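You operate a simulated robot arm through the tools that you are given. There is no shell and no other tool. Be economical: measure what you need, move in short steps, check, and stop when the job is done.

You run a simulated two-armed robot. Do the job below in one go: nothing can be reset, and whatever is moved stays where it is left.

Task
On the black cabinet, fold the grey cloth in half, so that it is half as long.

The check looks at the end state, three seconds after you hand in, the way a careful person would. Anything else that was tipped, shoved, dropped, spilled or broken makes it a failure. Flat cloth is picked up by pressing the open fingertips on it (5 to 10 N) and closing them slowly along it; thin cloth reads only 2 to 8 mm in the jaws.

Robot
Two 7-joint arms with two-finger parallel grippers on one trunk, on a base that drives. Base frame: it is fixed to the floor where the robot stands at the start and does not move with it; the origin is under the middle of the robot, x ahead of it, y to its left, z up. Readings come in mm, rad, newtons and seconds.
The left shoulder is at the start at [70, 163, 1343], the right one opposite. Places, roughly: black cabinet [600, 0, 900]. Payload 3.43 kg a hand.
Tool frame (each hand has its own): the origin (TCP) lies between the finger pads and is the grasp point; the fingertips stand 34 mm ahead of it; z points along the fingers, y is the line along which they close. The gripper opens to 128 mm. The fingers are 24 mm wide and 12 mm thick; the gripper's body (48 by 130 mm) begins 96 mm behind the TCP.
Orientation is that of the tool frame in the base frame, as a unit quaternion [x, y, z, w]. With the fingers straight down and closing along the base's y, the tool's x points along the base's -x, its y along +y and its z along -z.

Tools
- The arms move only by the tool nudge_tool. It takes "left_plan", "right_plan" or both (then of equal length, played together; a hand with none holds still); each is a list of rows, each a list of 7 numbers: the turn, a rotation vector about the tool's x, y, z in rad, then the shift along the tool's x, y, z in mm, then the closure, from 0 (fully open) to 1 (shut). In form: [[rx, ry, rz, tx, ty, tz, fingers], ...]. A call has 1 to 20 rows; each row is the pose to reach, as a shift and turn from the pose commanded when the call began, along the tool's axes at that moment. Rows are played at 5 a second. More than 50 mm and 0.15 rad between two rows, or a gripper value outside its range, and nothing of the call is played. A pose out of reach is approached as far as the arm can. The call stops where the force on the tool passes 40 N (or 10 N more than at its start, if that is more) or the arm is blocked; 0.2 s more then pass. The fingers move at their own pace (about 153 mm/s each) and stop on an object; they squeeze with about 34 N. The grip force told is the motor's: it shows also when the fingers shut on nothing. Time passes only in rows, and 0.2 s behind the last, so rows that repeat a pose let the fingers close. It gives the time, the measured TCP pose, the force on the tool (base axes), the opening and the grip force at its end, in the units of the frame above (readings bear some noise).
- Cameras (640 x 400 px; columns grow to the right, rows downward): "scene" is now at [125.4, 10, 1550.1]; the picture's right is [0.13, -0.99, -0.00], its down [-0.74, -0.10, -0.66] and it looks along [0.66, 0.09, -0.75] (base axes); focal length 275 px, centre (320, 200). "left" rides on the left gripper at [76, 11, -160] in its tool frame; the picture's right is [-0.15, 0.99, 0.00], its down [-0.88, -0.13, -0.46] and it looks along [-0.45, -0.07, 0.89] (tool axes); focal length 234 px, centre (320, 200). "right" rides on the right gripper at [76, -11, -160] in its tool frame; the picture's right is [0.15, 0.99, 0.00], its down [-0.88, 0.13, -0.46] and it looks along [-0.45, 0.07, 0.89] (tool axes); focal length 234 px, centre (320, 200).
- camera(camera): a new picture of that camera. It takes no simulated time.
- move_column(by): slides the trunk up (or, below 0, down) by that many mm; the arms and the scene camera ride with it, the base frame stays. It gives what a move gives, with no picture.
- roll_base(legs): drives the robot by 1 to 6 legs, each [ahead, left, turn to the left] in mm, mm and rad, along the robot's own axes; the way and the turn of a leg run together, so that a leg with both is an arc; at most 1500 mm and 3.142 rad a leg. The arms and the cameras ride along, it lands a little off, and it stops where it bumps. It gives what a move gives.
- aim_head(pan, tilt): turns the head with the scene camera to pan (to the left, within 1.501 rad either way) and tilt (down, from -0.506 to 1.204), counted from straight ahead of the robot. It gives what a move gives.
- measure_at(camera, pixels): for up to 12 pixels [column, row] of the newest picture of that camera ("zoom" is the newest enlarged one), the place [x, y, z] in the base frame of the surface seen there, good to about 2 mm. It takes no simulated time.
- close_up(camera, box): a new picture of the part [left, top, right, bottom] of that camera's present view, enlarged. It takes no simulated time.
- job_done(): hands the job in; it is judged then, once.

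Work in short steps. Measure before you move; look again where a grasp or a placing could have gone wrong, and mend it. You have 80 turns and 78 pictures in all, those below and enlarged ones among them. Open the grippers and draw the arms clear of the work before you hand the job in, unless the task says otherwise.

The tools are called after ">>>" as name(argument=value, ...) on one line, values as JSON. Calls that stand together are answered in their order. nudge_tool: Moves the arms, as the interface text tells. Its arguments: {"type":"object","properties":{"left_plan":{"type":"array","items":{"type":"array","items":{"type":"number"}}},"right_plan":{"type":"array","items":{"type":"array","items":{"type":"number"}}}},"required":[]} The other tools are called the same way: move_column (by) slides the trunk up or down; roll_base (legs) drives the base; aim_head (pan, tilt) turns the head that bears the scene camera; camera (camera) takes a picture; measure_at (camera, pixels) gives the place of the surface under pixels of a picture; close_up (camera, box) takes an enlarged picture of a part of a camera's view; job_done () hands the job in.

At the start:

```text
time_s: 0.0
left_tcp_pos: [647.1, 319.3, 1054.1]
left_tool_rot: [0.0, 1.0, 0.0, 0.0]
left_ft_force: [0.5, 0.6, 0.3]
left_finger_gap: 128.1
left_grasp_force: 0.1
right_tcp_pos: [565.0, -205.0, 1183.2]
right_tool_rot: [0.0, 1.0, 0.0, 0.0]
right_ft_force: [0.1, 0.0, 0.3]
right_finger_gap: 128.0
right_grasp_force: 0.0
trunk travel left (down, up): [-824.0, 116.0]
robot x, y, heading: [-1.9, 1.3, -0.004]
head pan, tilt: [0.133, 0.845]
```

scene: 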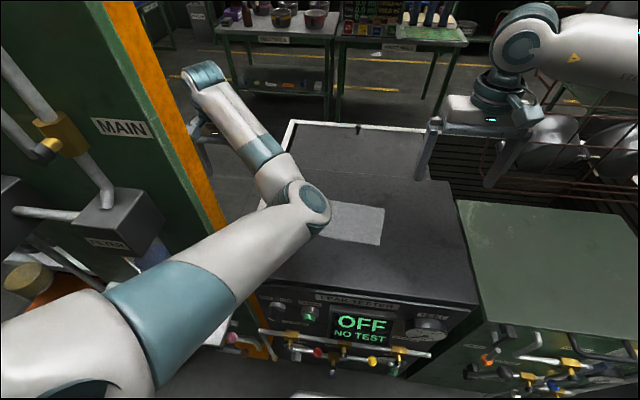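
right: 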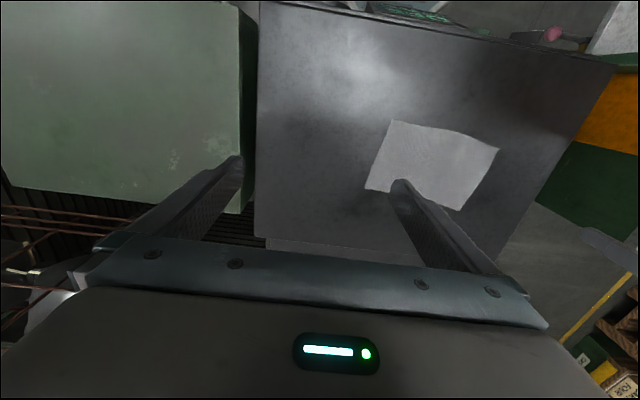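
left: 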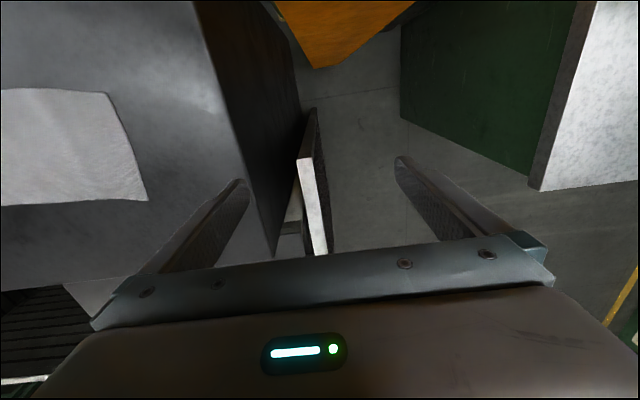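

The right view shows the cloth with corners near (392,121), (497,150), (460,209) and (366,188). I measure these and the cabinet's edges.

>>> measure_at(camera="right", pixels=[[393, 122], [496, 151], [460, 207], [368, 187], [430, 160], [262, 60], [270, 230], [600, 70], [300, 150], [500, 220], [520, 150]])

>>> measure_at(camera="left", pixels=[[106, 95], [144, 197], [60, 150], [215, 130], [270, 245], [310, 200], [180, 150]])

>>> measure_at(camera="scene", pixels=[[384, 209], [379, 245], [330, 238], [290, 125], [420, 180], [470, 300], [360, 130], [340, 185]])

```text
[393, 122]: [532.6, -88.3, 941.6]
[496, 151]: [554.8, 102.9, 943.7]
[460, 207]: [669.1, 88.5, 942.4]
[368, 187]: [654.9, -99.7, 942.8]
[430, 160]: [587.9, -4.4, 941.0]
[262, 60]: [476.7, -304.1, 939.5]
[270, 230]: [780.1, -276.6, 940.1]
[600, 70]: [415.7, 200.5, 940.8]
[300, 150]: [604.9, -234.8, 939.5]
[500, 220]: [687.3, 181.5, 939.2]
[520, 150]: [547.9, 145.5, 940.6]
```

```text
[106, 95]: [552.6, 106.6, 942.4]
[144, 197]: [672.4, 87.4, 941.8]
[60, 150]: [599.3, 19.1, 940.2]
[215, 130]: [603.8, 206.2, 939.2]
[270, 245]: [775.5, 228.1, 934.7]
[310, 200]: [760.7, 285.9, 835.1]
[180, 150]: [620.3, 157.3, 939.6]
```

```text
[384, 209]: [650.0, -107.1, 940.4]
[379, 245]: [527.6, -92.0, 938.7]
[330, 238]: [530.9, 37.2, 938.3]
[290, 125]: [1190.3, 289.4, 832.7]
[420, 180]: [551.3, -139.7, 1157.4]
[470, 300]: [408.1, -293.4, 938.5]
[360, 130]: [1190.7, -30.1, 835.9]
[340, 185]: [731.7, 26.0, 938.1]
```

The cloth runs about 194 mm along y (the long way, from y≈-96 to y≈97) and 120 mm along x, turned about 0.115 rad. I move the right hand out of the way and bring the left hand over the middle of the left edge, closing across that edge.

>>> nudge_tool(right_plan=[[0, 0, 0, 20, -34, -16, 0], [0, 0, 0, 40, -68, -32, 0], [0, 0, 0, 60, -102, -48, 0], [0, 0, 0, 80, -136, -64, 0], [0, 0, 0, 100, -170, -80, 0], [0, 0, 0, 100, -170, -80, 0], [0, 0, 0, 100, -170, -80, 0]], left_plan=[[0, 0, 0.02, 6, -40, 5, 0.3], [0, 0, 0.04, 12, -80, 10, 0.5], [0, 0, 0.06, 18, -120, 15, 0.77], [0, 0, 0.08, 24, -160, 20, 0.77], [0, 0, 0.1, 30, -200, 27, 0.77], [0, 0, 0.115, 36.5, -235, 34, 0.77], [0, 0, 0.115, 36.5, -235, 34, 0.77]])

>>> camera(camera="left")

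>>> camera(camera="scene")

```text
time_s: 1.3
left_tcp_pos: [690.4, 187.3, 976.4]
left_tool_rot: [0.016, 0.999, 0.03, 0.021]
left_ft_force: [-18.6, 1.0, 22.0]
left_finger_gap: 28.6
left_grasp_force: 0.0
left hand out of reach, approached as far as the arm can: row 1, 2, 3, 4, 5, 6
right_tcp_pos: [463.5, -378.7, 1265.4]
right_tool_rot: [-0.002, 1.0, -0.001, 0.001]
right_ft_force: [-0.6, 0.9, -0.5]
right_finger_gap: 128.0
right_grasp_force: 0.0
trunk travel left (down, up): [-824.0, 116.0]
robot x, y, heading: [1.8, 1.6, 0.003]
head pan, tilt: [0.133, 0.845]
stopped in row 6 (left hand): the force on the tool passed its limit (the readings are from after the stop); the commanded pose is now the measured one
```

```text
74 pictures are left
```

left: 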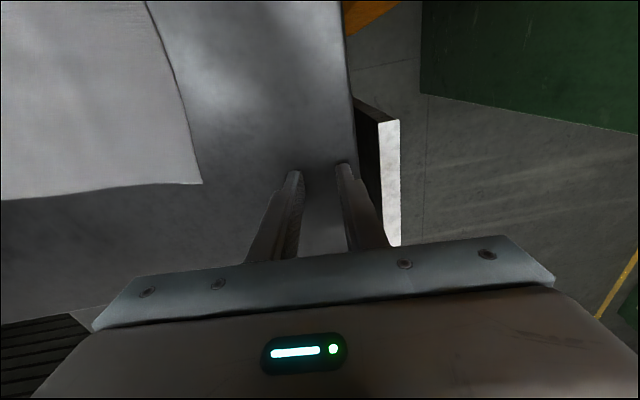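

```text
73 pictures are left
```

scene: 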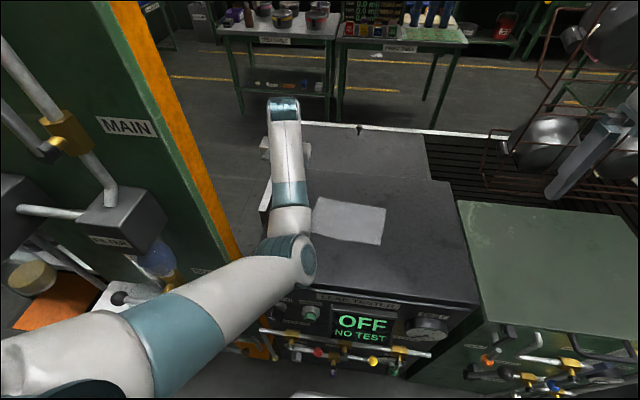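

The left hand strayed to (690,187), touched the bare cabinet top, and stopped short of reach. I lift it straight up and see whether that is reachable, and measure where its elbow is.

>>> nudge_tool(left_plan=[[0, 0, 0, 0, 0, -20, 0.77], [0, 0, 0, 0, 0, -40, 0.77], [0, 0, 0, 0, 0, -70, 0.77], [0, 0, 0, 0, 0, -100, 0.77], [0, 0, 0, 0, 0, -100, 0.77]])

>>> measure_at(camera="scene", pixels=[[305, 258], [282, 250], [290, 195], [284, 110], [200, 300], [320, 215], [380, 225]])

>>> camera(camera="scene")

```text
time_s: 2.5
left_tcp_pos: [723.0, 197.8, 1053.2]
left_tool_rot: [0.012, 0.999, 0.034, 0.021]
left_ft_force: [-0.6, 0.3, 0.5]
left_finger_gap: 29.5
left_grasp_force: 0.1
left hand out of reach, approached as far as the arm can: row 2, 3, 4, 5
right_tcp_pos: [466.9, -378.1, 1263.7]
right_tool_rot: [0.0, 1.0, 0.001, 0.0]
right_ft_force: [-0.7, 0.5, -0.2]
right_finger_gap: 128.0
right_grasp_force: 0.0
trunk travel left (down, up): [-824.0, 116.0]
robot x, y, heading: [1.3, 1.2, 0.002]
head pan, tilt: [0.133, 0.845]
```

```text
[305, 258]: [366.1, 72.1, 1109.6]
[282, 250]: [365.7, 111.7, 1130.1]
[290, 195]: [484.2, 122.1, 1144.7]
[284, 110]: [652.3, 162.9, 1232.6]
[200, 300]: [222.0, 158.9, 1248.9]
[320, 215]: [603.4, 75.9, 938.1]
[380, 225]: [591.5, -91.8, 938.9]
```

```text
72 pictures are left
```

scene: 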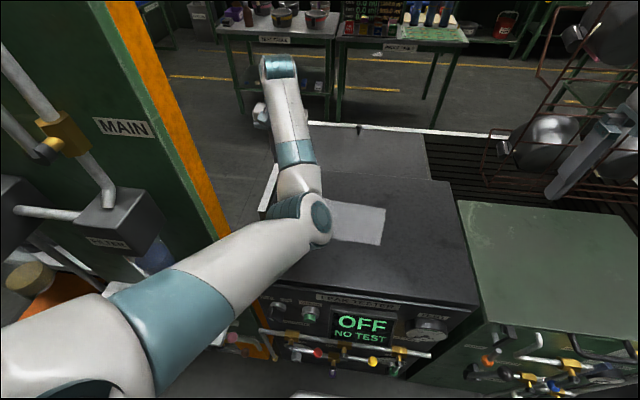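

The left elbow hangs low, so that arm can't come closer than about 715 mm from the robot's axis. I raise the trunk and back the base off so the cloth lies at a comfortable radius for it.

>>> move_column(by=100)

>>> roll_base(legs=[[-150, 0, 0]])

>>> nudge_tool(left_plan=[[0, 0, 0, 0, 0, 25, 0.77], [0, 0, 0, 0, 0, 50, 0.77], [0, 0, 0, 0, -25, 75, 0.77], [0, 0, 0, 0, -50, 85, 0.77], [0, 0, 0, 0, -50, 85, 0.77]])

>>> camera(camera="scene")

```text
time_s: 3.9
left_tcp_pos: [724.6, 197.4, 1154.5]
left_tool_rot: [0.013, 0.999, 0.034, 0.023]
left_ft_force: [-0.1, 0.5, 0.5]
left_finger_gap: 29.1
left_grasp_force: 0.0
right_tcp_pos: [467.6, -379.0, 1363.6]
right_tool_rot: [-0.001, 1.0, 0.0, 0.001]
right_ft_force: [0.3, 0.1, 1.0]
right_finger_gap: 128.0
right_grasp_force: 0.1
trunk travel left (down, up): [-924.0, 16.0]
robot x, y, heading: [0.4, -4.2, 0.002]
head pan, tilt: [0.133, 0.845]
```

```text
time_s: 5.2
left_tcp_pos: [573.6, 199.0, 1151.3]
left_tool_rot: [0.013, 0.999, 0.033, 0.021]
left_ft_force: [-0.1, 0.4, 1.1]
left_finger_gap: 29.3
left_grasp_force: 0.1
right_tcp_pos: [319.6, -378.9, 1362.2]
right_tool_rot: [-0.002, 1.0, 0.0, -0.002]
right_ft_force: [-0.3, -0.5, 0.3]
right_finger_gap: 128.1
right_grasp_force: 0.1
trunk travel left (down, up): [-924.0, 16.0]
robot x, y, heading: [-151.3, -1.0, 0.004]
head pan, tilt: [0.133, 0.845]
```

```text
time_s: 6.4
left_tcp_pos: [585.9, 177.6, 1077.7]
left_tool_rot: [-0.001, 0.999, 0.041, 0.032]
left_ft_force: [0.2, 0.4, -0.4]
left_finger_gap: 29.7
left_grasp_force: 0.2
right_tcp_pos: [317.5, -379.0, 1363.0]
right_tool_rot: [-0.001, 1.0, -0.001, 0.0]
right_ft_force: [0.0, -0.8, 0.0]
right_finger_gap: 127.7
right_grasp_force: 0.0
trunk travel left (down, up): [-924.0, 16.0]
robot x, y, heading: [-152.9, 1.6, 0.002]
head pan, tilt: [0.133, 0.845]
```

```text
71 pictures are left
```

scene: 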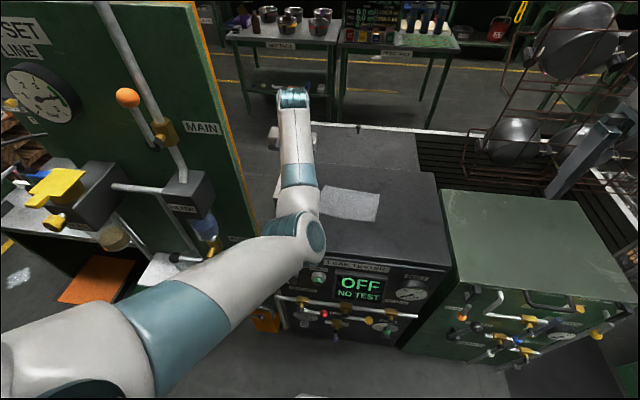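

No out-of-reach report now. I take out the tilt that crept in (rx≈-0.08, ry≈-0.06), add the yaw, and move towards the left edge's middle at a safe height.

>>> nudge_tool(left_plan=[[0.03, 0.02, 0.04, -6, -22, 0, 0.77], [0.06, 0.045, 0.08, -12, -45, 0, 0.77], [0.082, 0.064, 0.117, -18, -70, 5, 0.77], [0.082, 0.064, 0.117, -24, -93, 15, 0.77], [0.082, 0.064, 0.117, -24, -93, 25, 0.77], [0.082, 0.064, 0.117, -24, -93, 25, 0.77]])

>>> camera(camera="left")

```text
time_s: 7.8
left_tcp_pos: [598.5, 62.5, 1035.3]
left_tool_rot: [0.07, 0.997, -0.006, -0.013]
left_ft_force: [-0.4, 0.3, 0.8]
left_finger_gap: 29.4
left_grasp_force: 0.0
right_tcp_pos: [316.7, -378.3, 1362.1]
right_tool_rot: [-0.002, 1.0, 0.001, 0.0]
right_ft_force: [-0.4, -0.2, 0.1]
right_finger_gap: 128.4
right_grasp_force: 0.0
trunk travel left (down, up): [-924.0, 16.0]
robot x, y, heading: [-150.9, -1.2, -0.0]
head pan, tilt: [0.133, 0.845]
```

```text
70 pictures are left
```

left: 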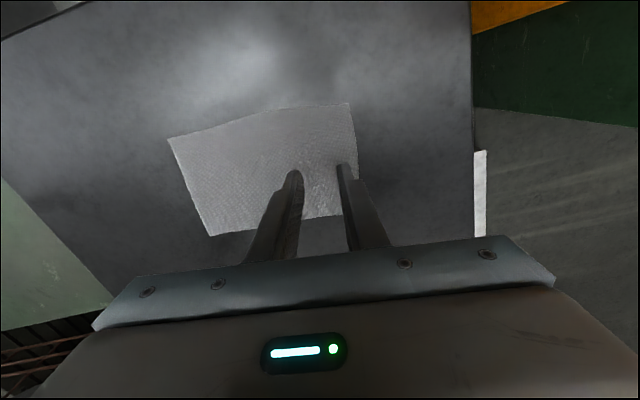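

The left arm follows properly now. I re-measure the cloth's corners in this view: (168,138), (349,104), (211,235) and the left edge.

>>> measure_at(camera="left", pixels=[[170, 139], [347, 105], [354, 130], [357, 155], [212, 233], [240, 230], [270, 112], [375, 160], [330, 212]])

>>> close_up(camera="scene", box=[270, 160, 430, 260])

```text
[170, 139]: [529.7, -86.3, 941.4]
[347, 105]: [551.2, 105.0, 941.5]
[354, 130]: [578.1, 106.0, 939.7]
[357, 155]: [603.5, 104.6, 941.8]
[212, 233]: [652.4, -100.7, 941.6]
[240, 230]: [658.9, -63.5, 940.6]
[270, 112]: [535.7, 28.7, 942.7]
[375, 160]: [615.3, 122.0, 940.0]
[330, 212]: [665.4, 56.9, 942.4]
```

```text
4.00 times, centred on (350, 210) of scene
```

zoom: 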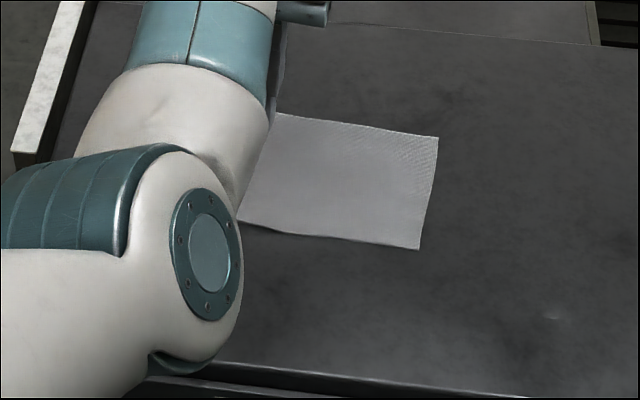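

The left edge's middle lies near (610,104). I set the grasp centre about 13 mm inside it, with the tips 11 mm above the cloth.

>>> nudge_tool(left_plan=[[-0.012, -0.026, -0.025, -4, 15, 10, 0.77], [-0.012, -0.026, -0.025, -7.5, 28.8, 30, 0.77], [-0.012, -0.026, -0.025, -7.5, 28.8, 50, 0.77], [-0.012, -0.026, -0.025, -7.5, 28.8, 50, 0.77]])

>>> camera(camera="left")

```text
time_s: 8.8
left_tcp_pos: [606.7, 90.8, 981.2]
left_tool_rot: [0.057, 0.998, 0.0, 0.0]
left_ft_force: [0.5, 0.1, 0.0]
left_finger_gap: 29.4
left_grasp_force: 0.1
right_tcp_pos: [316.6, -380.8, 1362.8]
right_tool_rot: [-0.001, 1.0, 0.0, 0.0]
right_ft_force: [1.0, 0.2, -0.1]
right_finger_gap: 128.1
right_grasp_force: 0.1
trunk travel left (down, up): [-924.0, 16.0]
robot x, y, heading: [-150.1, -3.0, 0.003]
head pan, tilt: [0.133, 0.845]
```

```text
68 pictures are left
```

left: 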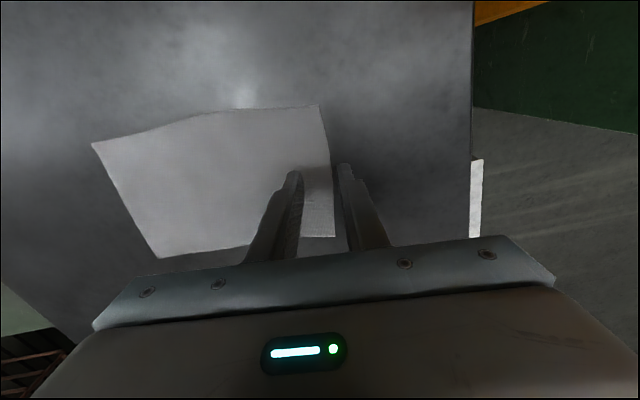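

The edge runs between the fingers, just inside the outer one (columns 330 against 338), as wanted. I lower slowly to press.

>>> nudge_tool(left_plan=[[0, 0, 0, 0, -2, 3, 0.77], [0, 0, 0, 0, -2, 5, 0.77], [0, 0, 0, 0, -2, 7, 0.77], [0, 0, 0, 0, -2, 7, 0.77]])

```text
time_s: 9.8
left_tcp_pos: [606.7, 88.6, 975.8]
left_tool_rot: [0.058, 0.998, 0.0, 0.0]
left_ft_force: [0.9, 0.0, 0.1]
left_finger_gap: 29.7
left_grasp_force: 0.0
right_tcp_pos: [316.5, -379.9, 1362.6]
right_tool_rot: [-0.002, 1.0, 0.0, 0.0]
right_ft_force: [-0.4, 0.0, -0.3]
right_finger_gap: 128.1
right_grasp_force: 0.0
trunk travel left (down, up): [-924.0, 16.0]
robot x, y, heading: [-153.9, 0.1, 0.004]
head pan, tilt: [0.133, 0.845]
```

No contact yet; I go down another few millimetres.

>>> nudge_tool(left_plan=[[0, 0, 0, 0, 0, 1, 0.77], [0, 0, 0, 0, 0, 2, 0.77], [0, 0, 0, 0, 0, 3, 0.77], [0, 0, 0, 0, 0, 3, 0.77]])

```text
time_s: 10.8
left_tcp_pos: [606.0, 85.9, 975.1]
left_tool_rot: [0.057, 0.998, 0.0, 0.0]
left_ft_force: [-0.6, -0.4, 5.0]
left_finger_gap: 29.4
left_grasp_force: 0.0
right_tcp_pos: [315.5, -379.3, 1363.4]
right_tool_rot: [-0.002, 1.0, 0.0, 0.0]
right_ft_force: [0.6, -0.3, -0.1]
right_finger_gap: 128.0
right_grasp_force: 0.0
trunk travel left (down, up): [-924.0, 16.0]
robot x, y, heading: [-147.2, -0.2, 0.007]
head pan, tilt: [0.133, 0.845]
```

Contact at 5 N. I press about 1 mm more and close slowly.

>>> nudge_tool(left_plan=[[0, 0, 0, 0, 0, 1, 0.77], [0, 0, 0, 0, 0, 1, 0.79], [0, 0, 0, 0, 0, 1, 0.81], [0, 0, 0, 0, 0, 1, 0.83], [0, 0, 0, 0, 0, 1, 0.85], [0, 0, 0, 0, 0, 1, 0.87], [0, 0, 0, 0, 0, 1, 0.89], [0, 0, 0, 0, 0, 1, 0.91], [0, 0, 0, 0, 0, 1, 0.93], [0, 0, 0, 0, 0, 1, 0.95], [0, 0, 0, 0, 0, 1, 0.97], [0, 0, 0, 0, 0, 1, 1], [0, 0, 0, 0, 0, 1, 1], [0, 0, 0, 0, 0, 1, 1]])

>>> camera(camera="left")

```text
time_s: 13.8
left_tcp_pos: [604.0, 86.6, 975.3]
left_tool_rot: [0.057, 0.998, -0.001, 0.002]
left_ft_force: [1.5, -1.0, 18.1]
left_finger_gap: 2.3
left_grasp_force: 33.9
right_tcp_pos: [314.7, -380.1, 1364.3]
right_tool_rot: [-0.001, 1.0, -0.001, 0.001]
right_ft_force: [0.2, 0.7, -0.3]
right_finger_gap: 128.0
right_grasp_force: 0.0
trunk travel left (down, up): [-924.0, 16.0]
robot x, y, heading: [-150.5, 0.7, 0.002]
head pan, tilt: [0.133, 0.845]
```

```text
67 pictures are left
```

left: 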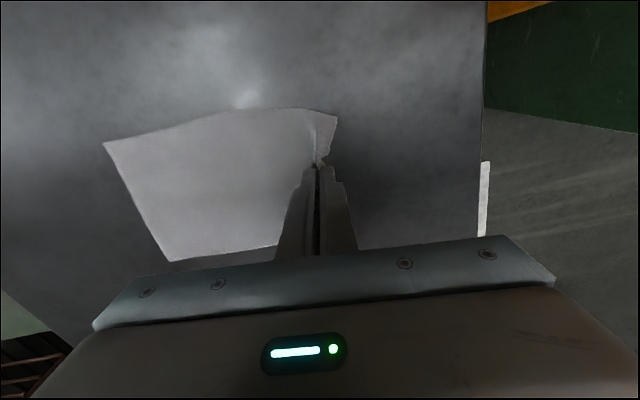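

The gap reads 2.3 mm and the edge looks pinched between the fingers at (318,165). I lift a little to check the hold.

>>> nudge_tool(left_plan=[[0, 0, 0, 0, -1, -8, 1], [0, 0, 0, 0, -3, -17, 1], [0, 0, 0, 0, -6, -27, 1], [0, 0, 0, 0, -10, -37, 1], [0, 0, 0, 0, -10, -37, 1]])

>>> camera(camera="left")

```text
time_s: 15.0
left_tcp_pos: [605.0, 79.8, 1010.2]
left_tool_rot: [0.057, 0.998, -0.001, 0.0]
left_ft_force: [0.7, 0.9, -0.8]
left_finger_gap: 2.0
left_grasp_force: 34.0
right_tcp_pos: [317.0, -378.3, 1362.7]
right_tool_rot: [-0.003, 1.0, 0.001, -0.001]
right_ft_force: [0.6, -0.2, 0.2]
right_finger_gap: 127.7
right_grasp_force: 0.1
trunk travel left (down, up): [-924.0, 16.0]
robot x, y, heading: [-150.7, -0.6, 0.001]
head pan, tilt: [0.133, 0.845]
```

```text
66 pictures are left
```

left: 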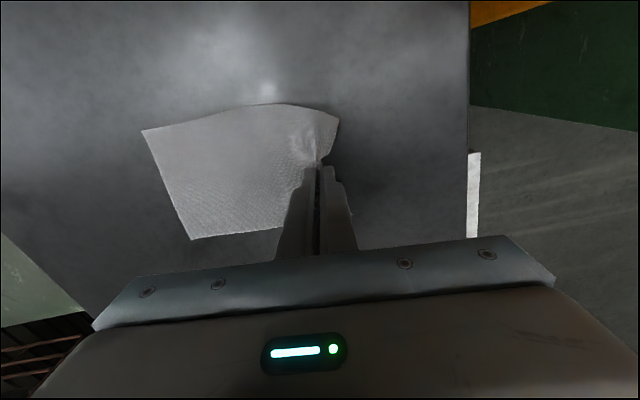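

The hold is good; the corners droop somewhat. I continue the arc over the fold line down to just above the right edge.

>>> nudge_tool(left_plan=[[0, 0, 0, 0, -5, -10, 1], [0, 0, 0, 0, -11, -20, 1], [0, 0, 0, 0, -19, -29, 1], [0, 0, 0, -1, -28, -36, 1], [0, 0, 0, -1, -38, -42, 1], [0, 0, 0, -2, -50, -47, 1], [0, 0, 0, -2, -62, -49, 1], [0, 0, 0, -3, -75, -49, 1], [0, 0, 0, -3, -88, -47, 1], [0, 0, 0, -4, -101, -43, 1], [0, 0, 0, -4, -114, -37, 1], [0, 0, 0, -5, -126, -29, 1], [0, 0, 0, -5, -138, -19, 1], [0, 0, 0, -6, -149, -8, 1], [0, 0, 0, -6, -158, 4, 1], [0, 0, 0, -6, -164, 14, 1], [0, 0, 0, -6, -167, 22, 1], [0, 0, 0, -6, -167, 27, 1], [0, 0, 0, -6, -167, 27, 1]])

>>> camera(camera="left")

>>> close_up(camera="scene", box=[270, 160, 430, 260])

```text
time_s: 19.0
left_tcp_pos: [578.2, -81.7, 985.6]
left_tool_rot: [0.057, 0.998, 0.0, 0.001]
left_ft_force: [0.4, 0.2, 0.5]
left_finger_gap: 2.0
left_grasp_force: 34.0
left hand out of reach, approached as far as the arm can: row 15, 16, 17, 18, 19
right_tcp_pos: [317.0, -379.0, 1362.7]
right_tool_rot: [-0.002, 1.0, 0.0, 0.0]
right_ft_force: [-0.8, 0.5, 0.7]
right_finger_gap: 128.0
right_grasp_force: 0.1
trunk travel left (down, up): [-924.0, 16.0]
robot x, y, heading: [-151.3, -2.4, 0.0]
head pan, tilt: [0.133, 0.845]
```

```text
65 pictures are left
```

left: 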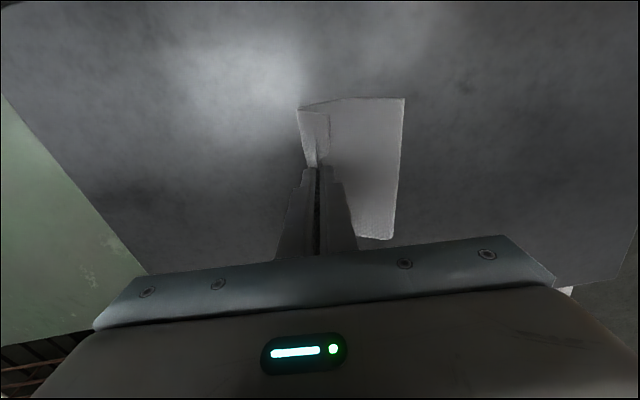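

```text
4.00 times, centred on (350, 210) of scene
```

zoom: 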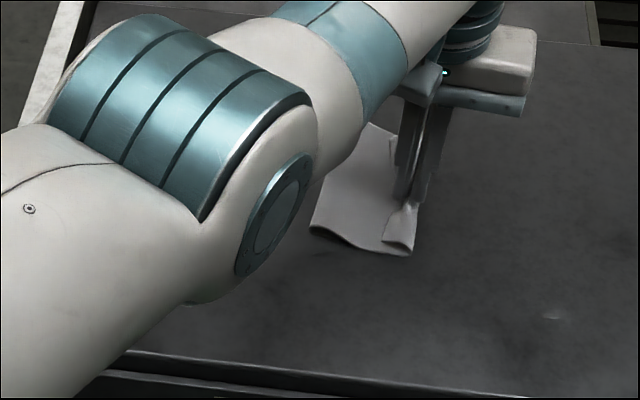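

The edge is over the right edge, with its corners trailing; x is about 10 mm short of plan. I shift it forward, lower until near contact, and look again before letting go.

>>> nudge_tool(left_plan=[[0, 0, 0, -4, -3, 2, 1], [0, 0, 0, -9, -7, 4, 1], [0, 0, 0, -9, -7, 7, 1], [0, 0, 0, -9, -7, 7, 1]])

>>> close_up(camera="left", box=[240, 80, 440, 260])

```text
time_s: 20.0
left_tcp_pos: [578.3, -85.5, 986.6]
left_tool_rot: [0.058, 0.998, 0.0, 0.001]
left_ft_force: [-0.3, 0.2, -0.2]
left_finger_gap: 2.0
left_grasp_force: 34.1
left hand out of reach, approached as far as the arm can: row 1, 2, 3, 4
right_tcp_pos: [316.1, -379.1, 1363.8]
right_tool_rot: [-0.002, 1.0, 0.0, 0.0]
right_ft_force: [-0.2, 0.2, 0.3]
right_finger_gap: 128.2
right_grasp_force: 0.1
trunk travel left (down, up): [-924.0, 16.0]
robot x, y, heading: [-151.1, -2.8, 0.003]
head pan, tilt: [0.133, 0.845]
```

```text
2.22 times, centred on (340, 170) of left
```

zoom: 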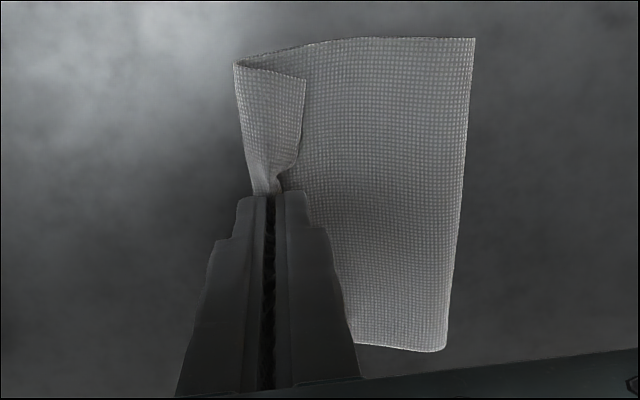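

I measure the shape in this enlarged view to understand the layers.

>>> measure_at(camera="zoom", pixels=[[238, 68], [300, 84], [470, 42], [442, 345], [400, 200], [290, 170], [270, 120], [350, 60], [350, 100], [360, 345], [462, 200]])

```text
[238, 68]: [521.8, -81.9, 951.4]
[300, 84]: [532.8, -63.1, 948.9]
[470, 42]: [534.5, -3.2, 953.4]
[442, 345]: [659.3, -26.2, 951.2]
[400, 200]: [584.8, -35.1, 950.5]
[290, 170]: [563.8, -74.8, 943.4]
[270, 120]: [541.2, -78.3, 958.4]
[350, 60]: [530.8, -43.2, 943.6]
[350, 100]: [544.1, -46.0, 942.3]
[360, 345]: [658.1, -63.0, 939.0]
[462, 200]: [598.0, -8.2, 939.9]
```

The fold line lies at y≈-3 to -26, about the middle as wanted. I drive forward 8 mm and lower the trunk 8 mm to bring the pinch into place at the surface.

>>> roll_base(legs=[[8, 0, 0]])

>>> move_column(by=-9)

>>> nudge_tool(left_plan=[[0, 0, 0, 0, 0, 0, 0.97], [0, 0, 0, 0, 0, 0, 0.94], [0, 0, 0, 0, 0, 0, 0.9], [0, 0, 0, 0, -4, 0, 0.86], [0, 0, 0, 0, -8, 0, 0.86]])

>>> close_up(camera="left", box=[240, 80, 440, 260])

```text
time_s: 20.8
left_tcp_pos: [584.9, -85.2, 987.7]
left_tool_rot: [0.059, 0.998, 0.0, 0.001]
left_ft_force: [-0.6, 0.1, 1.2]
left_finger_gap: 2.0
left_grasp_force: 33.7
right_tcp_pos: [321.6, -378.6, 1364.1]
right_tool_rot: [-0.002, 1.0, 0.0, 0.0]
right_ft_force: [-0.5, 0.4, -0.2]
right_finger_gap: 127.9
right_grasp_force: 0.0
trunk travel left (down, up): [-924.0, 16.0]
robot x, y, heading: [-144.5, -0.2, 0.002]
head pan, tilt: [0.133, 0.845]
```

```text
time_s: 21.4
left_tcp_pos: [585.6, -85.8, 977.9]
left_tool_rot: [0.058, 0.998, 0.0, 0.001]
left_ft_force: [-0.3, 0.1, 0.3]
left_finger_gap: 2.2
left_grasp_force: 33.3
right_tcp_pos: [323.1, -378.2, 1354.5]
right_tool_rot: [-0.002, 1.0, 0.0, 0.0]
right_ft_force: [-0.5, -0.1, 0.7]
right_finger_gap: 128.0
right_grasp_force: 0.0
trunk travel left (down, up): [-915.0, 25.0]
robot x, y, heading: [-140.7, -2.4, 0.006]
head pan, tilt: [0.133, 0.845]
```

```text
time_s: 22.6
left_tcp_pos: [584.6, -89.4, 977.2]
left_tool_rot: [0.058, 0.998, -0.001, 0.002]
left_ft_force: [0.2, 0.8, 0.1]
left_finger_gap: 18.0
left_grasp_force: 0.1
left hand out of reach, approached as far as the arm can: row 5
right_tcp_pos: [324.3, -380.0, 1354.2]
right_tool_rot: [-0.001, 1.0, 0.0, -0.001]
right_ft_force: [0.1, -0.1, 0.6]
right_finger_gap: 127.7
right_grasp_force: 0.0
trunk travel left (down, up): [-915.0, 25.0]
robot x, y, heading: [-141.4, 2.5, 0.001]
head pan, tilt: [0.133, 0.845]
```

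```text
2.22 times, centred on (340, 170) of left
```

zoom: 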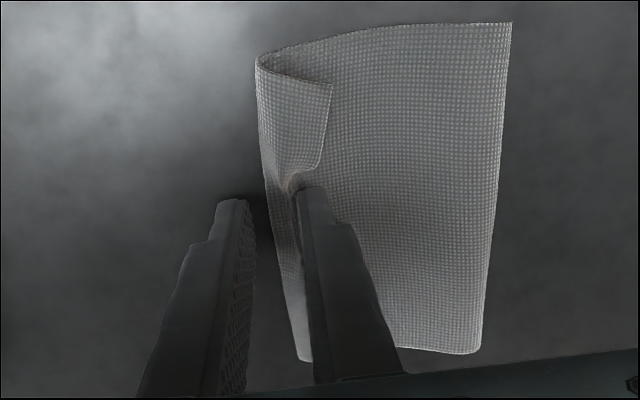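

The pinch is released; an edge strip seems to stand up at the left of the view (255–330, 60–180). I raise the hand straight up and look at the shape.

>>> nudge_tool(left_plan=[[0, 0, 0, 0, 0, -15, 0.82], [0, 0, 0, 0, 0, -45, 0.8], [0, 0, 0, 0, 0, -85, 0.8], [0, 0, 0, 0, 20, -120, 0.8], [0, 0, 0, 0, 40, -120, 0.8], [0, 0, 0, 0, 40, -120, 0.8]])

>>> camera(camera="left")

>>> close_up(camera="scene", box=[290, 160, 420, 241])

```text
time_s: 23.9
left_tcp_pos: [587.8, -48.7, 1098.7]
left_tool_rot: [0.058, 0.998, 0.001, 0.001]
left_ft_force: [-0.3, 0.0, -0.4]
left_finger_gap: 25.5
left_grasp_force: 0.1
right_tcp_pos: [324.4, -380.2, 1354.8]
right_tool_rot: [-0.002, 1.0, 0.0, -0.001]
right_ft_force: [-0.2, 0.4, 0.2]
right_finger_gap: 127.9
right_grasp_force: 0.0
trunk travel left (down, up): [-915.0, 25.0]
robot x, y, heading: [-148.0, 0.2, 0.0]
head pan, tilt: [0.133, 0.845]
```

```text
61 pictures are left
```

left: 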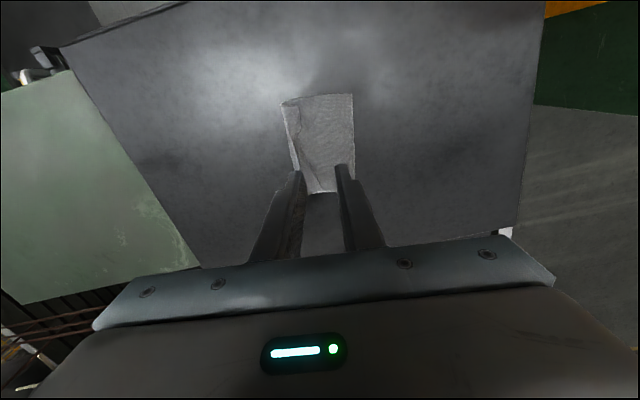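

```text
4.92 times, centred on (355, 200) of scene
```

zoom: 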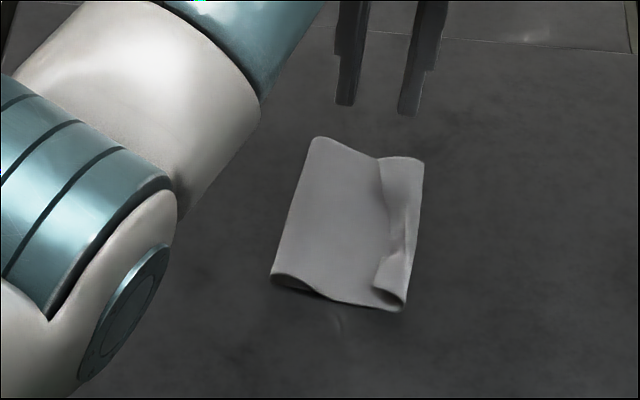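

The scene view shows a strip folded back along the right side (380–423 columns). I take a closer look and measure the extents.

>>> measure_at(camera="zoom", pixels=[[318, 140], [380, 162], [420, 162], [408, 240], [402, 305], [375, 292], [340, 302], [274, 278], [380, 240], [400, 255]])

>>> close_up(camera="left", box=[260, 80, 376, 200])

>>> close_up(camera="scene", box=[340, 185, 380, 225])

```text
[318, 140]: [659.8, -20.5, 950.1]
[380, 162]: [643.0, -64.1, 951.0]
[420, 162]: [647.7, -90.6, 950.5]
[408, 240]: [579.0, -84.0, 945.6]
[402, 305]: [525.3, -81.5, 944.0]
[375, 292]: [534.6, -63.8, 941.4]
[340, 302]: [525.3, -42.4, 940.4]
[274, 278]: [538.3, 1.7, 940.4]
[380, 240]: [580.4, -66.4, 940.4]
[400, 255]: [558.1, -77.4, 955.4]
```

```text
3.33 times, centred on (318, 140) of left
```

zoom: 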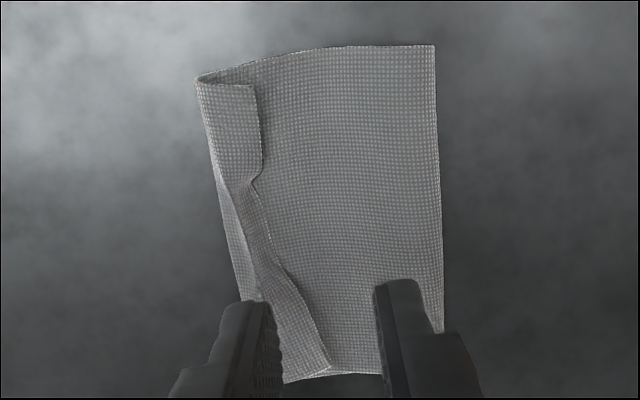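

```text
10.00 times, centred on (360, 205) of scene
```

zoom: 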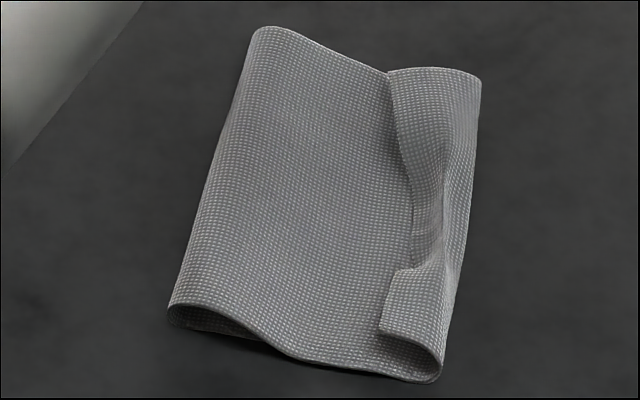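

The layers make sense: the fold sits near the middle, and the last ~25 mm of the top layer is flipped back on itself at y≈-65 to -85. I'll flip that strip back out with the right hand, so I first park the left arm to the left.

>>> nudge_tool(left_plan=[[0, 0, 0, 0, 40, 0, 0.8], [0, 0, 0, 0, 80, 0, 0.8], [0, 0, 0, 0, 120, 0, 0.8], [0, 0, 0, 0, 160, 0, 0.8], [0, 0, 0, 0, 200, 0, 0.8], [0, 0, 0, 0, 240, 0, 0.8], [0, 0, 0, 0, 240, 0, 0.8]])

>>> camera(camera="scene")

```text
time_s: 25.6
left_tcp_pos: [617.4, 156.6, 1098.3]
left_tool_rot: [0.066, 0.998, 0.004, -0.001]
left_ft_force: [-0.1, -0.2, 0.6]
left_finger_gap: 25.8
left_grasp_force: 0.0
right_tcp_pos: [322.8, -402.3, 1347.6]
right_tool_rot: [0.0, 1.0, 0.008, 0.0]
right_ft_force: [-0.6, -0.5, -0.3]
right_finger_gap: 128.0
right_grasp_force: 0.0
trunk travel left (down, up): [-915.0, 25.0]
robot x, y, heading: [-140.4, -0.6, -0.0]
head pan, tilt: [0.133, 0.845]
```

```text
57 pictures are left
```

scene: 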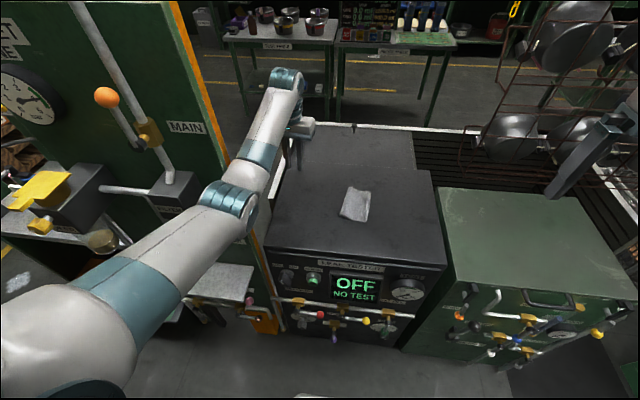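

The left arm is clear and the cloth is in plain view at (355,204). I bring the right hand above it, yawed so its two fingers line up along the fold-back strip, about 80 mm apart.

>>> nudge_tool(right_plan=[[0, 0, 0.138, -22, 31, 24, 0.375], [0, 0, 0.277, -45, 62, 48, 0.375], [0, 0, 0.415, -67, 93, 72, 0.375], [0, 0, 0.553, -90, 124, 96, 0.375], [0, 0, 0.69, -112, 155, 120, 0.375], [0, 0, 0.83, -134, 186, 144, 0.375], [0, 0, 0.968, -157, 217, 167, 0.375], [0, 0, 1.107, -179, 248, 191, 0.375], [0, 0, 1.245, -202, 279, 215, 0.375], [0, 0, 1.383, -224, 310, 239, 0.375], [0, 0, 1.52, -247, 341, 263, 0.375], [0, 0, 1.66, -269, 372, 287, 0.375], [0, 0, 1.66, -269, 372, 287, 0.375], [0, 0, 1.66, -269, 372, 287, 0.375]])

>>> camera(camera="right")

>>> camera(camera="scene")

```text
time_s: 28.6
left_tcp_pos: [617.9, 156.0, 1098.4]
left_tool_rot: [0.066, 0.998, 0.003, -0.001]
left_ft_force: [-0.5, -0.2, 0.1]
left_finger_gap: 25.7
left_grasp_force: 0.1
right_tcp_pos: [593.2, -24.7, 1064.8]
right_tool_rot: [0.739, 0.674, 0.005, -0.006]
right_ft_force: [0.6, -0.1, 0.1]
right_finger_gap: 80.1
right_grasp_force: 0.1
trunk travel left (down, up): [-915.0, 25.0]
robot x, y, heading: [-143.7, -0.6, 0.002]
head pan, tilt: [0.133, 0.845]
```

```text
56 pictures are left
```

right: 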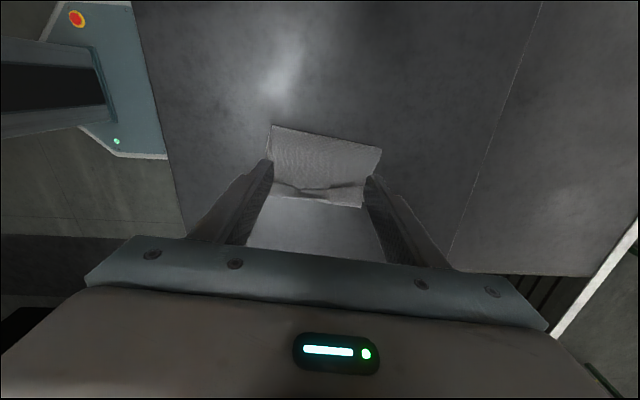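

```text
55 pictures are left
```

scene: 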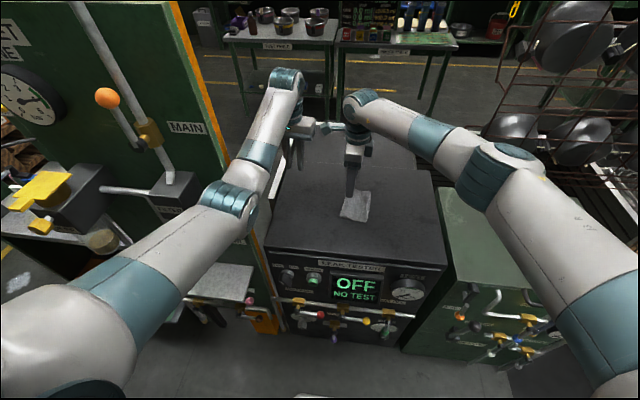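

The right arm reaches comfortably, and its view shows the strip at rows 185–205 between the fingers. I lower the tips to a few millimetres above the cloth just left of the strip.

>>> nudge_tool(right_plan=[[0, 0, 0, -5, 0, 25, 0.375], [0, 0, 0, -12, -2, 50, 0.375], [0, 0, 0, -12, -2, 70, 0.375], [0, 0, 0, -12, -2, 82, 0.375], [0, 0, 0, -12, -2, 82, 0.375]])

>>> camera(camera="right")

```text
time_s: 29.8
left_tcp_pos: [617.2, 156.2, 1098.4]
left_tool_rot: [0.066, 0.998, 0.004, -0.002]
left_ft_force: [0.0, 0.2, 0.2]
left_finger_gap: 25.4
left_grasp_force: 0.0
right_tcp_pos: [589.4, -34.4, 983.5]
right_tool_rot: [0.738, 0.675, 0.006, -0.007]
right_ft_force: [0.6, -0.6, -0.1]
right_finger_gap: 80.0
right_grasp_force: 0.0
trunk travel left (down, up): [-915.0, 25.0]
robot x, y, heading: [-141.0, -1.7, -0.007]
head pan, tilt: [0.133, 0.845]
```

```text
54 pictures are left
```

right: 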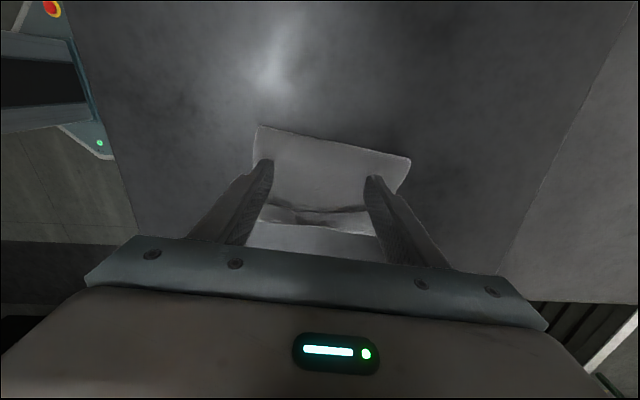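

The tips are on either side just left of the strip. I sweep to -y with the tips low to catch under the strip's free edge, rising slightly at the end.

>>> nudge_tool(right_plan=[[0, 0, 0, -5, 0, 4, 0.375], [0, 0, 0, -12, 0, 5, 0.375], [0, 0, 0, -19, 0, 5, 0.375], [0, 0, 0, -26, 0, 5, 0.375], [0, 0, 0, -33, 0, 4, 0.375], [0, 0, 0, -40, 0, 2, 0.375], [0, 0, 0, -40, 0, 2, 0.375]])

>>> camera(camera="right")

>>> close_up(camera="scene", box=[315, 170, 395, 230])

```text
time_s: 31.4
left_tcp_pos: [617.6, 157.0, 1099.8]
left_tool_rot: [0.066, 0.998, 0.004, 0.0]
left_ft_force: [-0.4, -0.3, 0.2]
left_finger_gap: 25.7
left_grasp_force: 0.0
right_tcp_pos: [585.1, -77.3, 982.4]
right_tool_rot: [0.739, 0.674, 0.005, -0.006]
right_ft_force: [0.2, 0.6, 0.0]
right_finger_gap: 79.9
right_grasp_force: 0.1
trunk travel left (down, up): [-915.0, 25.0]
robot x, y, heading: [-144.8, -0.4, 0.002]
head pan, tilt: [0.133, 0.845]
```

```text
53 pictures are left
```

right: 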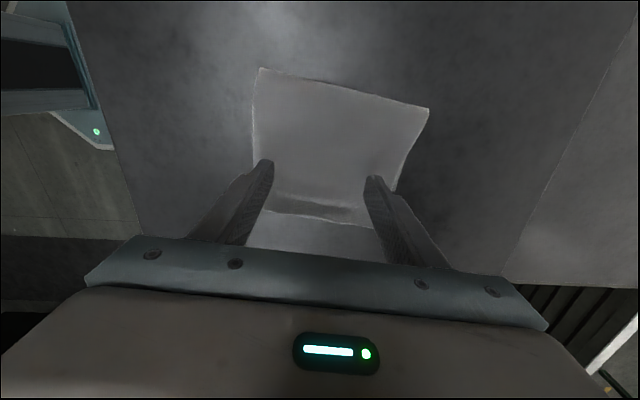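

```text
6.67 times, centred on (355, 200) of scene
```

zoom: 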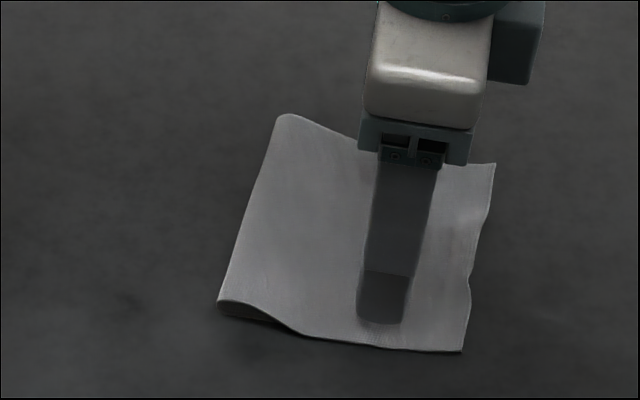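

The strip flipped out and lies flat. I lift the hand straight up and measure how the two layers line up.

>>> nudge_tool(right_plan=[[0, 0, 0, 0, 0, -20, 0.375], [0, 0, 0, 0, 0, -60, 0.375], [0, 0, 0, 20, 0, -100, 0.375], [0, 0, 0, 20, 0, -100, 0.375]])

>>> close_up(camera="right", box=[240, 90, 400, 220])

>>> close_up(camera="scene", box=[330, 180, 385, 228])

```text
time_s: 32.4
left_tcp_pos: [616.1, 156.1, 1100.5]
left_tool_rot: [0.066, 0.998, 0.003, -0.001]
left_ft_force: [0.3, 0.3, 0.6]
left_finger_gap: 25.5
left_grasp_force: 0.1
right_tcp_pos: [584.7, -58.8, 1082.4]
right_tool_rot: [0.739, 0.674, 0.006, -0.006]
right_ft_force: [-0.6, 0.3, 0.5]
right_finger_gap: 80.0
right_grasp_force: 0.1
trunk travel left (down, up): [-915.0, 25.0]
robot x, y, heading: [-143.1, -1.7, 0.003]
head pan, tilt: [0.133, 0.845]
```

```text
3.08 times, centred on (320, 155) of right
```

zoom: 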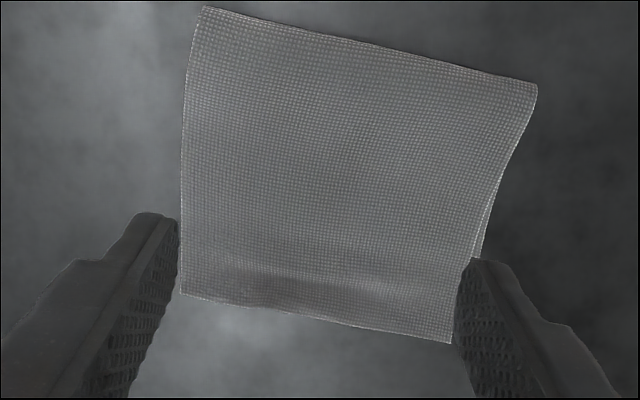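

```text
8.33 times, centred on (358, 204) of scene
```

zoom: 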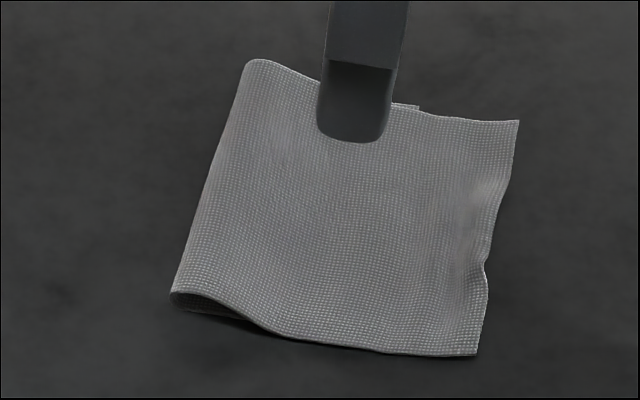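

At (418,105) of the enlarged picture the bottom layer's far corner seems to peek out. I measure it and the other corners.

>>> measure_at(camera="zoom", pixels=[[416, 106], [428, 108], [515, 124], [475, 350], [488, 260], [175, 297], [250, 64], [440, 200], [400, 200], [300, 200], [210, 220], [410, 340]])

>>> measure_at(camera="right", pixels=[[286, 185], [385, 198]])

>>> close_up(camera="scene", box=[345, 185, 375, 205])

```text
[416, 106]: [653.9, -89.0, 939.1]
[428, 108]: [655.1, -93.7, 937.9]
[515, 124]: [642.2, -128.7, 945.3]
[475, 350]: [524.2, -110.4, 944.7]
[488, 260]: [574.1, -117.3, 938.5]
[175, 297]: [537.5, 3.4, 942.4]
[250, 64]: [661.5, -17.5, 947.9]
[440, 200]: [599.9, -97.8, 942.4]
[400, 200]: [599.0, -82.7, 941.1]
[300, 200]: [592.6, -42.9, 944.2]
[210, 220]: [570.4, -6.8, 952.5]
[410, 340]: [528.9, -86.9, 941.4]
```

```text
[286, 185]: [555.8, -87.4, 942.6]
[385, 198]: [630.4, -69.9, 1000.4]
```

```text
16.00 times, centred on (360, 195) of scene
```

zoom: 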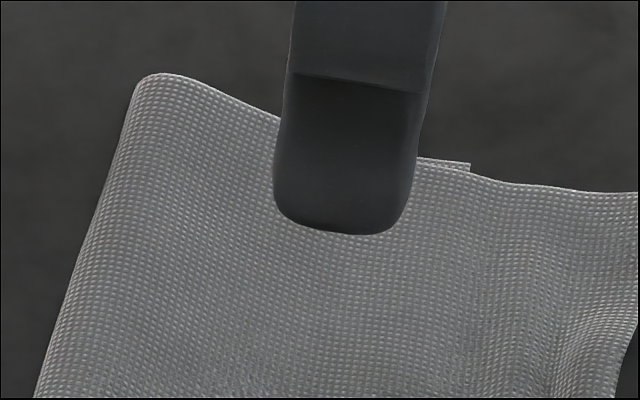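

The top layer overhangs the bottom one by about 20–30 mm (top corners (524,-110) and (642,-129) against bottom (530,-88) and (653,-95)). I'll pinch the overhanging strip's middle with the right hand and draw it back by about 25 mm. First I descend to it.

>>> nudge_tool(right_plan=[[0, 0, 0, -25, 2, 20, 0.5], [0, 0, 0, -50, 4.6, 50, 0.72], [0, 0, 0, -50, 4.6, 80, 0.72], [0, 0, 0, -50, 4.6, 98, 0.72], [0, 0, 0, -50, 4.6, 98, 0.72]])

>>> camera(camera="right")

>>> close_up(camera="scene", box=[330, 180, 390, 228])

```text
time_s: 33.5
left_tcp_pos: [618.0, 156.5, 1099.9]
left_tool_rot: [0.067, 0.998, 0.004, -0.001]
left_ft_force: [0.3, 0.2, -0.5]
left_finger_gap: 25.7
left_grasp_force: 0.1
right_tcp_pos: [586.6, -107.5, 984.0]
right_tool_rot: [0.739, 0.674, 0.006, -0.007]
right_ft_force: [-0.1, 0.2, -0.4]
right_finger_gap: 35.8
right_grasp_force: 0.0
trunk travel left (down, up): [-915.0, 25.0]
robot x, y, heading: [-140.9, 0.4, -0.005]
head pan, tilt: [0.133, 0.845]
```

```text
48 pictures are left
```

right: 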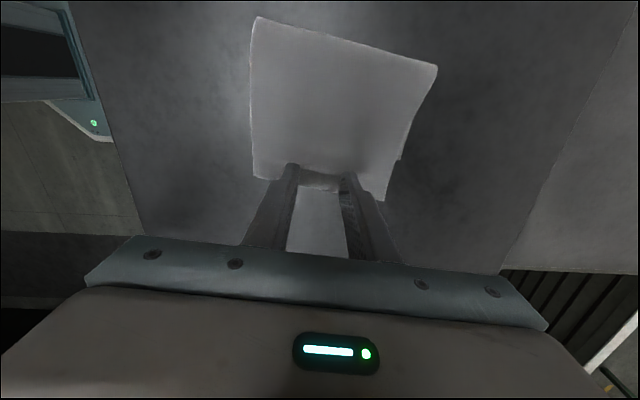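

```text
8.33 times, centred on (360, 204) of scene
```

zoom: 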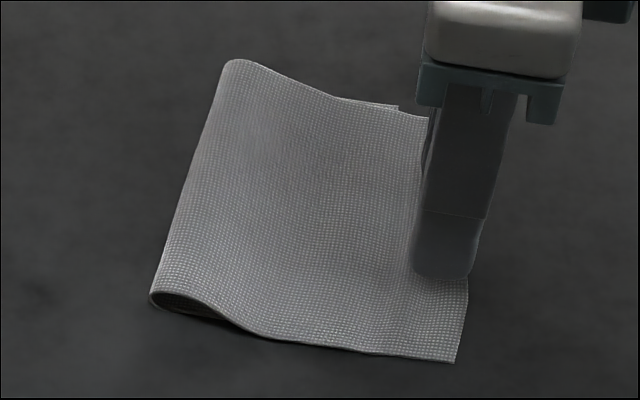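

The fingers stand over the strip's middle. I press down until contact.

>>> nudge_tool(right_plan=[[0, 0, 0, 0, 0, 4, 0.72], [0, 0, 0, 0, 0, 7, 0.72], [0, 0, 0, 0, 0, 9, 0.72], [0, 0, 0, 0, 0, 9, 0.72]])

```text
time_s: 34.5
left_tcp_pos: [618.2, 156.5, 1099.0]
left_tool_rot: [0.066, 0.998, 0.004, -0.001]
left_ft_force: [-1.1, -0.3, -0.6]
left_finger_gap: 25.7
left_grasp_force: 0.0
right_tcp_pos: [586.8, -106.2, 974.9]
right_tool_rot: [0.739, 0.674, 0.006, -0.005]
right_ft_force: [-0.7, -0.2, 7.4]
right_finger_gap: 35.9
right_grasp_force: 0.1
trunk travel left (down, up): [-915.0, 25.0]
robot x, y, heading: [-141.9, -0.8, -0.004]
head pan, tilt: [0.133, 0.845]
```

7.4 N, right in the band. I close slowly.

>>> nudge_tool(right_plan=[[0, 0, 0, 0, 0, 0.3, 0.74], [0, 0, 0, 0, 0, 0.3, 0.76], [0, 0, 0, 0, 0, 0.3, 0.78], [0, 0, 0, 0, 0, 0.3, 0.8], [0, 0, 0, 0, 0, 0.3, 0.82], [0, 0, 0, 0, 0, 0.3, 0.84], [0, 0, 0, 0, 0, 0.3, 0.86], [0, 0, 0, 0, 0, 0.3, 0.88], [0, 0, 0, 0, 0, 0.3, 0.9], [0, 0, 0, 0, 0, 0.3, 0.92], [0, 0, 0, 0, 0, 0.3, 0.94], [0, 0, 0, 0, 0, 0.3, 0.96], [0, 0, 0, 0, 0, 0, 1], [0, 0, 0, 0, 0, 0, 1], [0, 0, 0, 0, 0, 0, 1]])

>>> camera(camera="right")

```text
time_s: 37.8
left_tcp_pos: [617.4, 156.2, 1101.4]
left_tool_rot: [0.066, 0.998, 0.004, -0.001]
left_ft_force: [-0.5, 0.4, -0.5]
left_finger_gap: 25.6
left_grasp_force: 0.0
right_tcp_pos: [586.5, -106.9, 975.7]
right_tool_rot: [0.738, 0.674, 0.006, -0.005]
right_ft_force: [-1.7, -0.8, 28.2]
right_finger_gap: 2.3
right_grasp_force: 33.8
trunk travel left (down, up): [-915.0, 25.0]
robot x, y, heading: [-139.6, -0.5, -0.002]
head pan, tilt: [0.133, 0.845]
```

```text
46 pictures are left
```

right: 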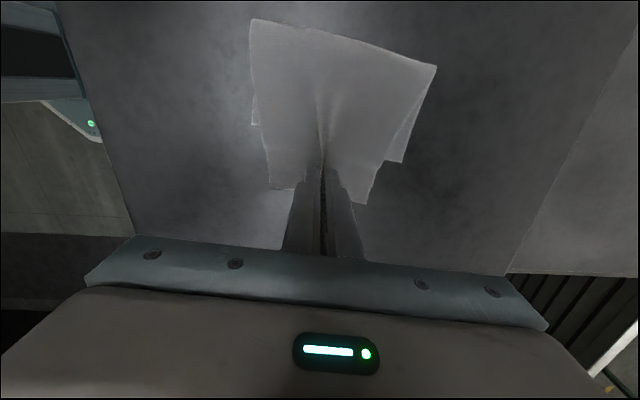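

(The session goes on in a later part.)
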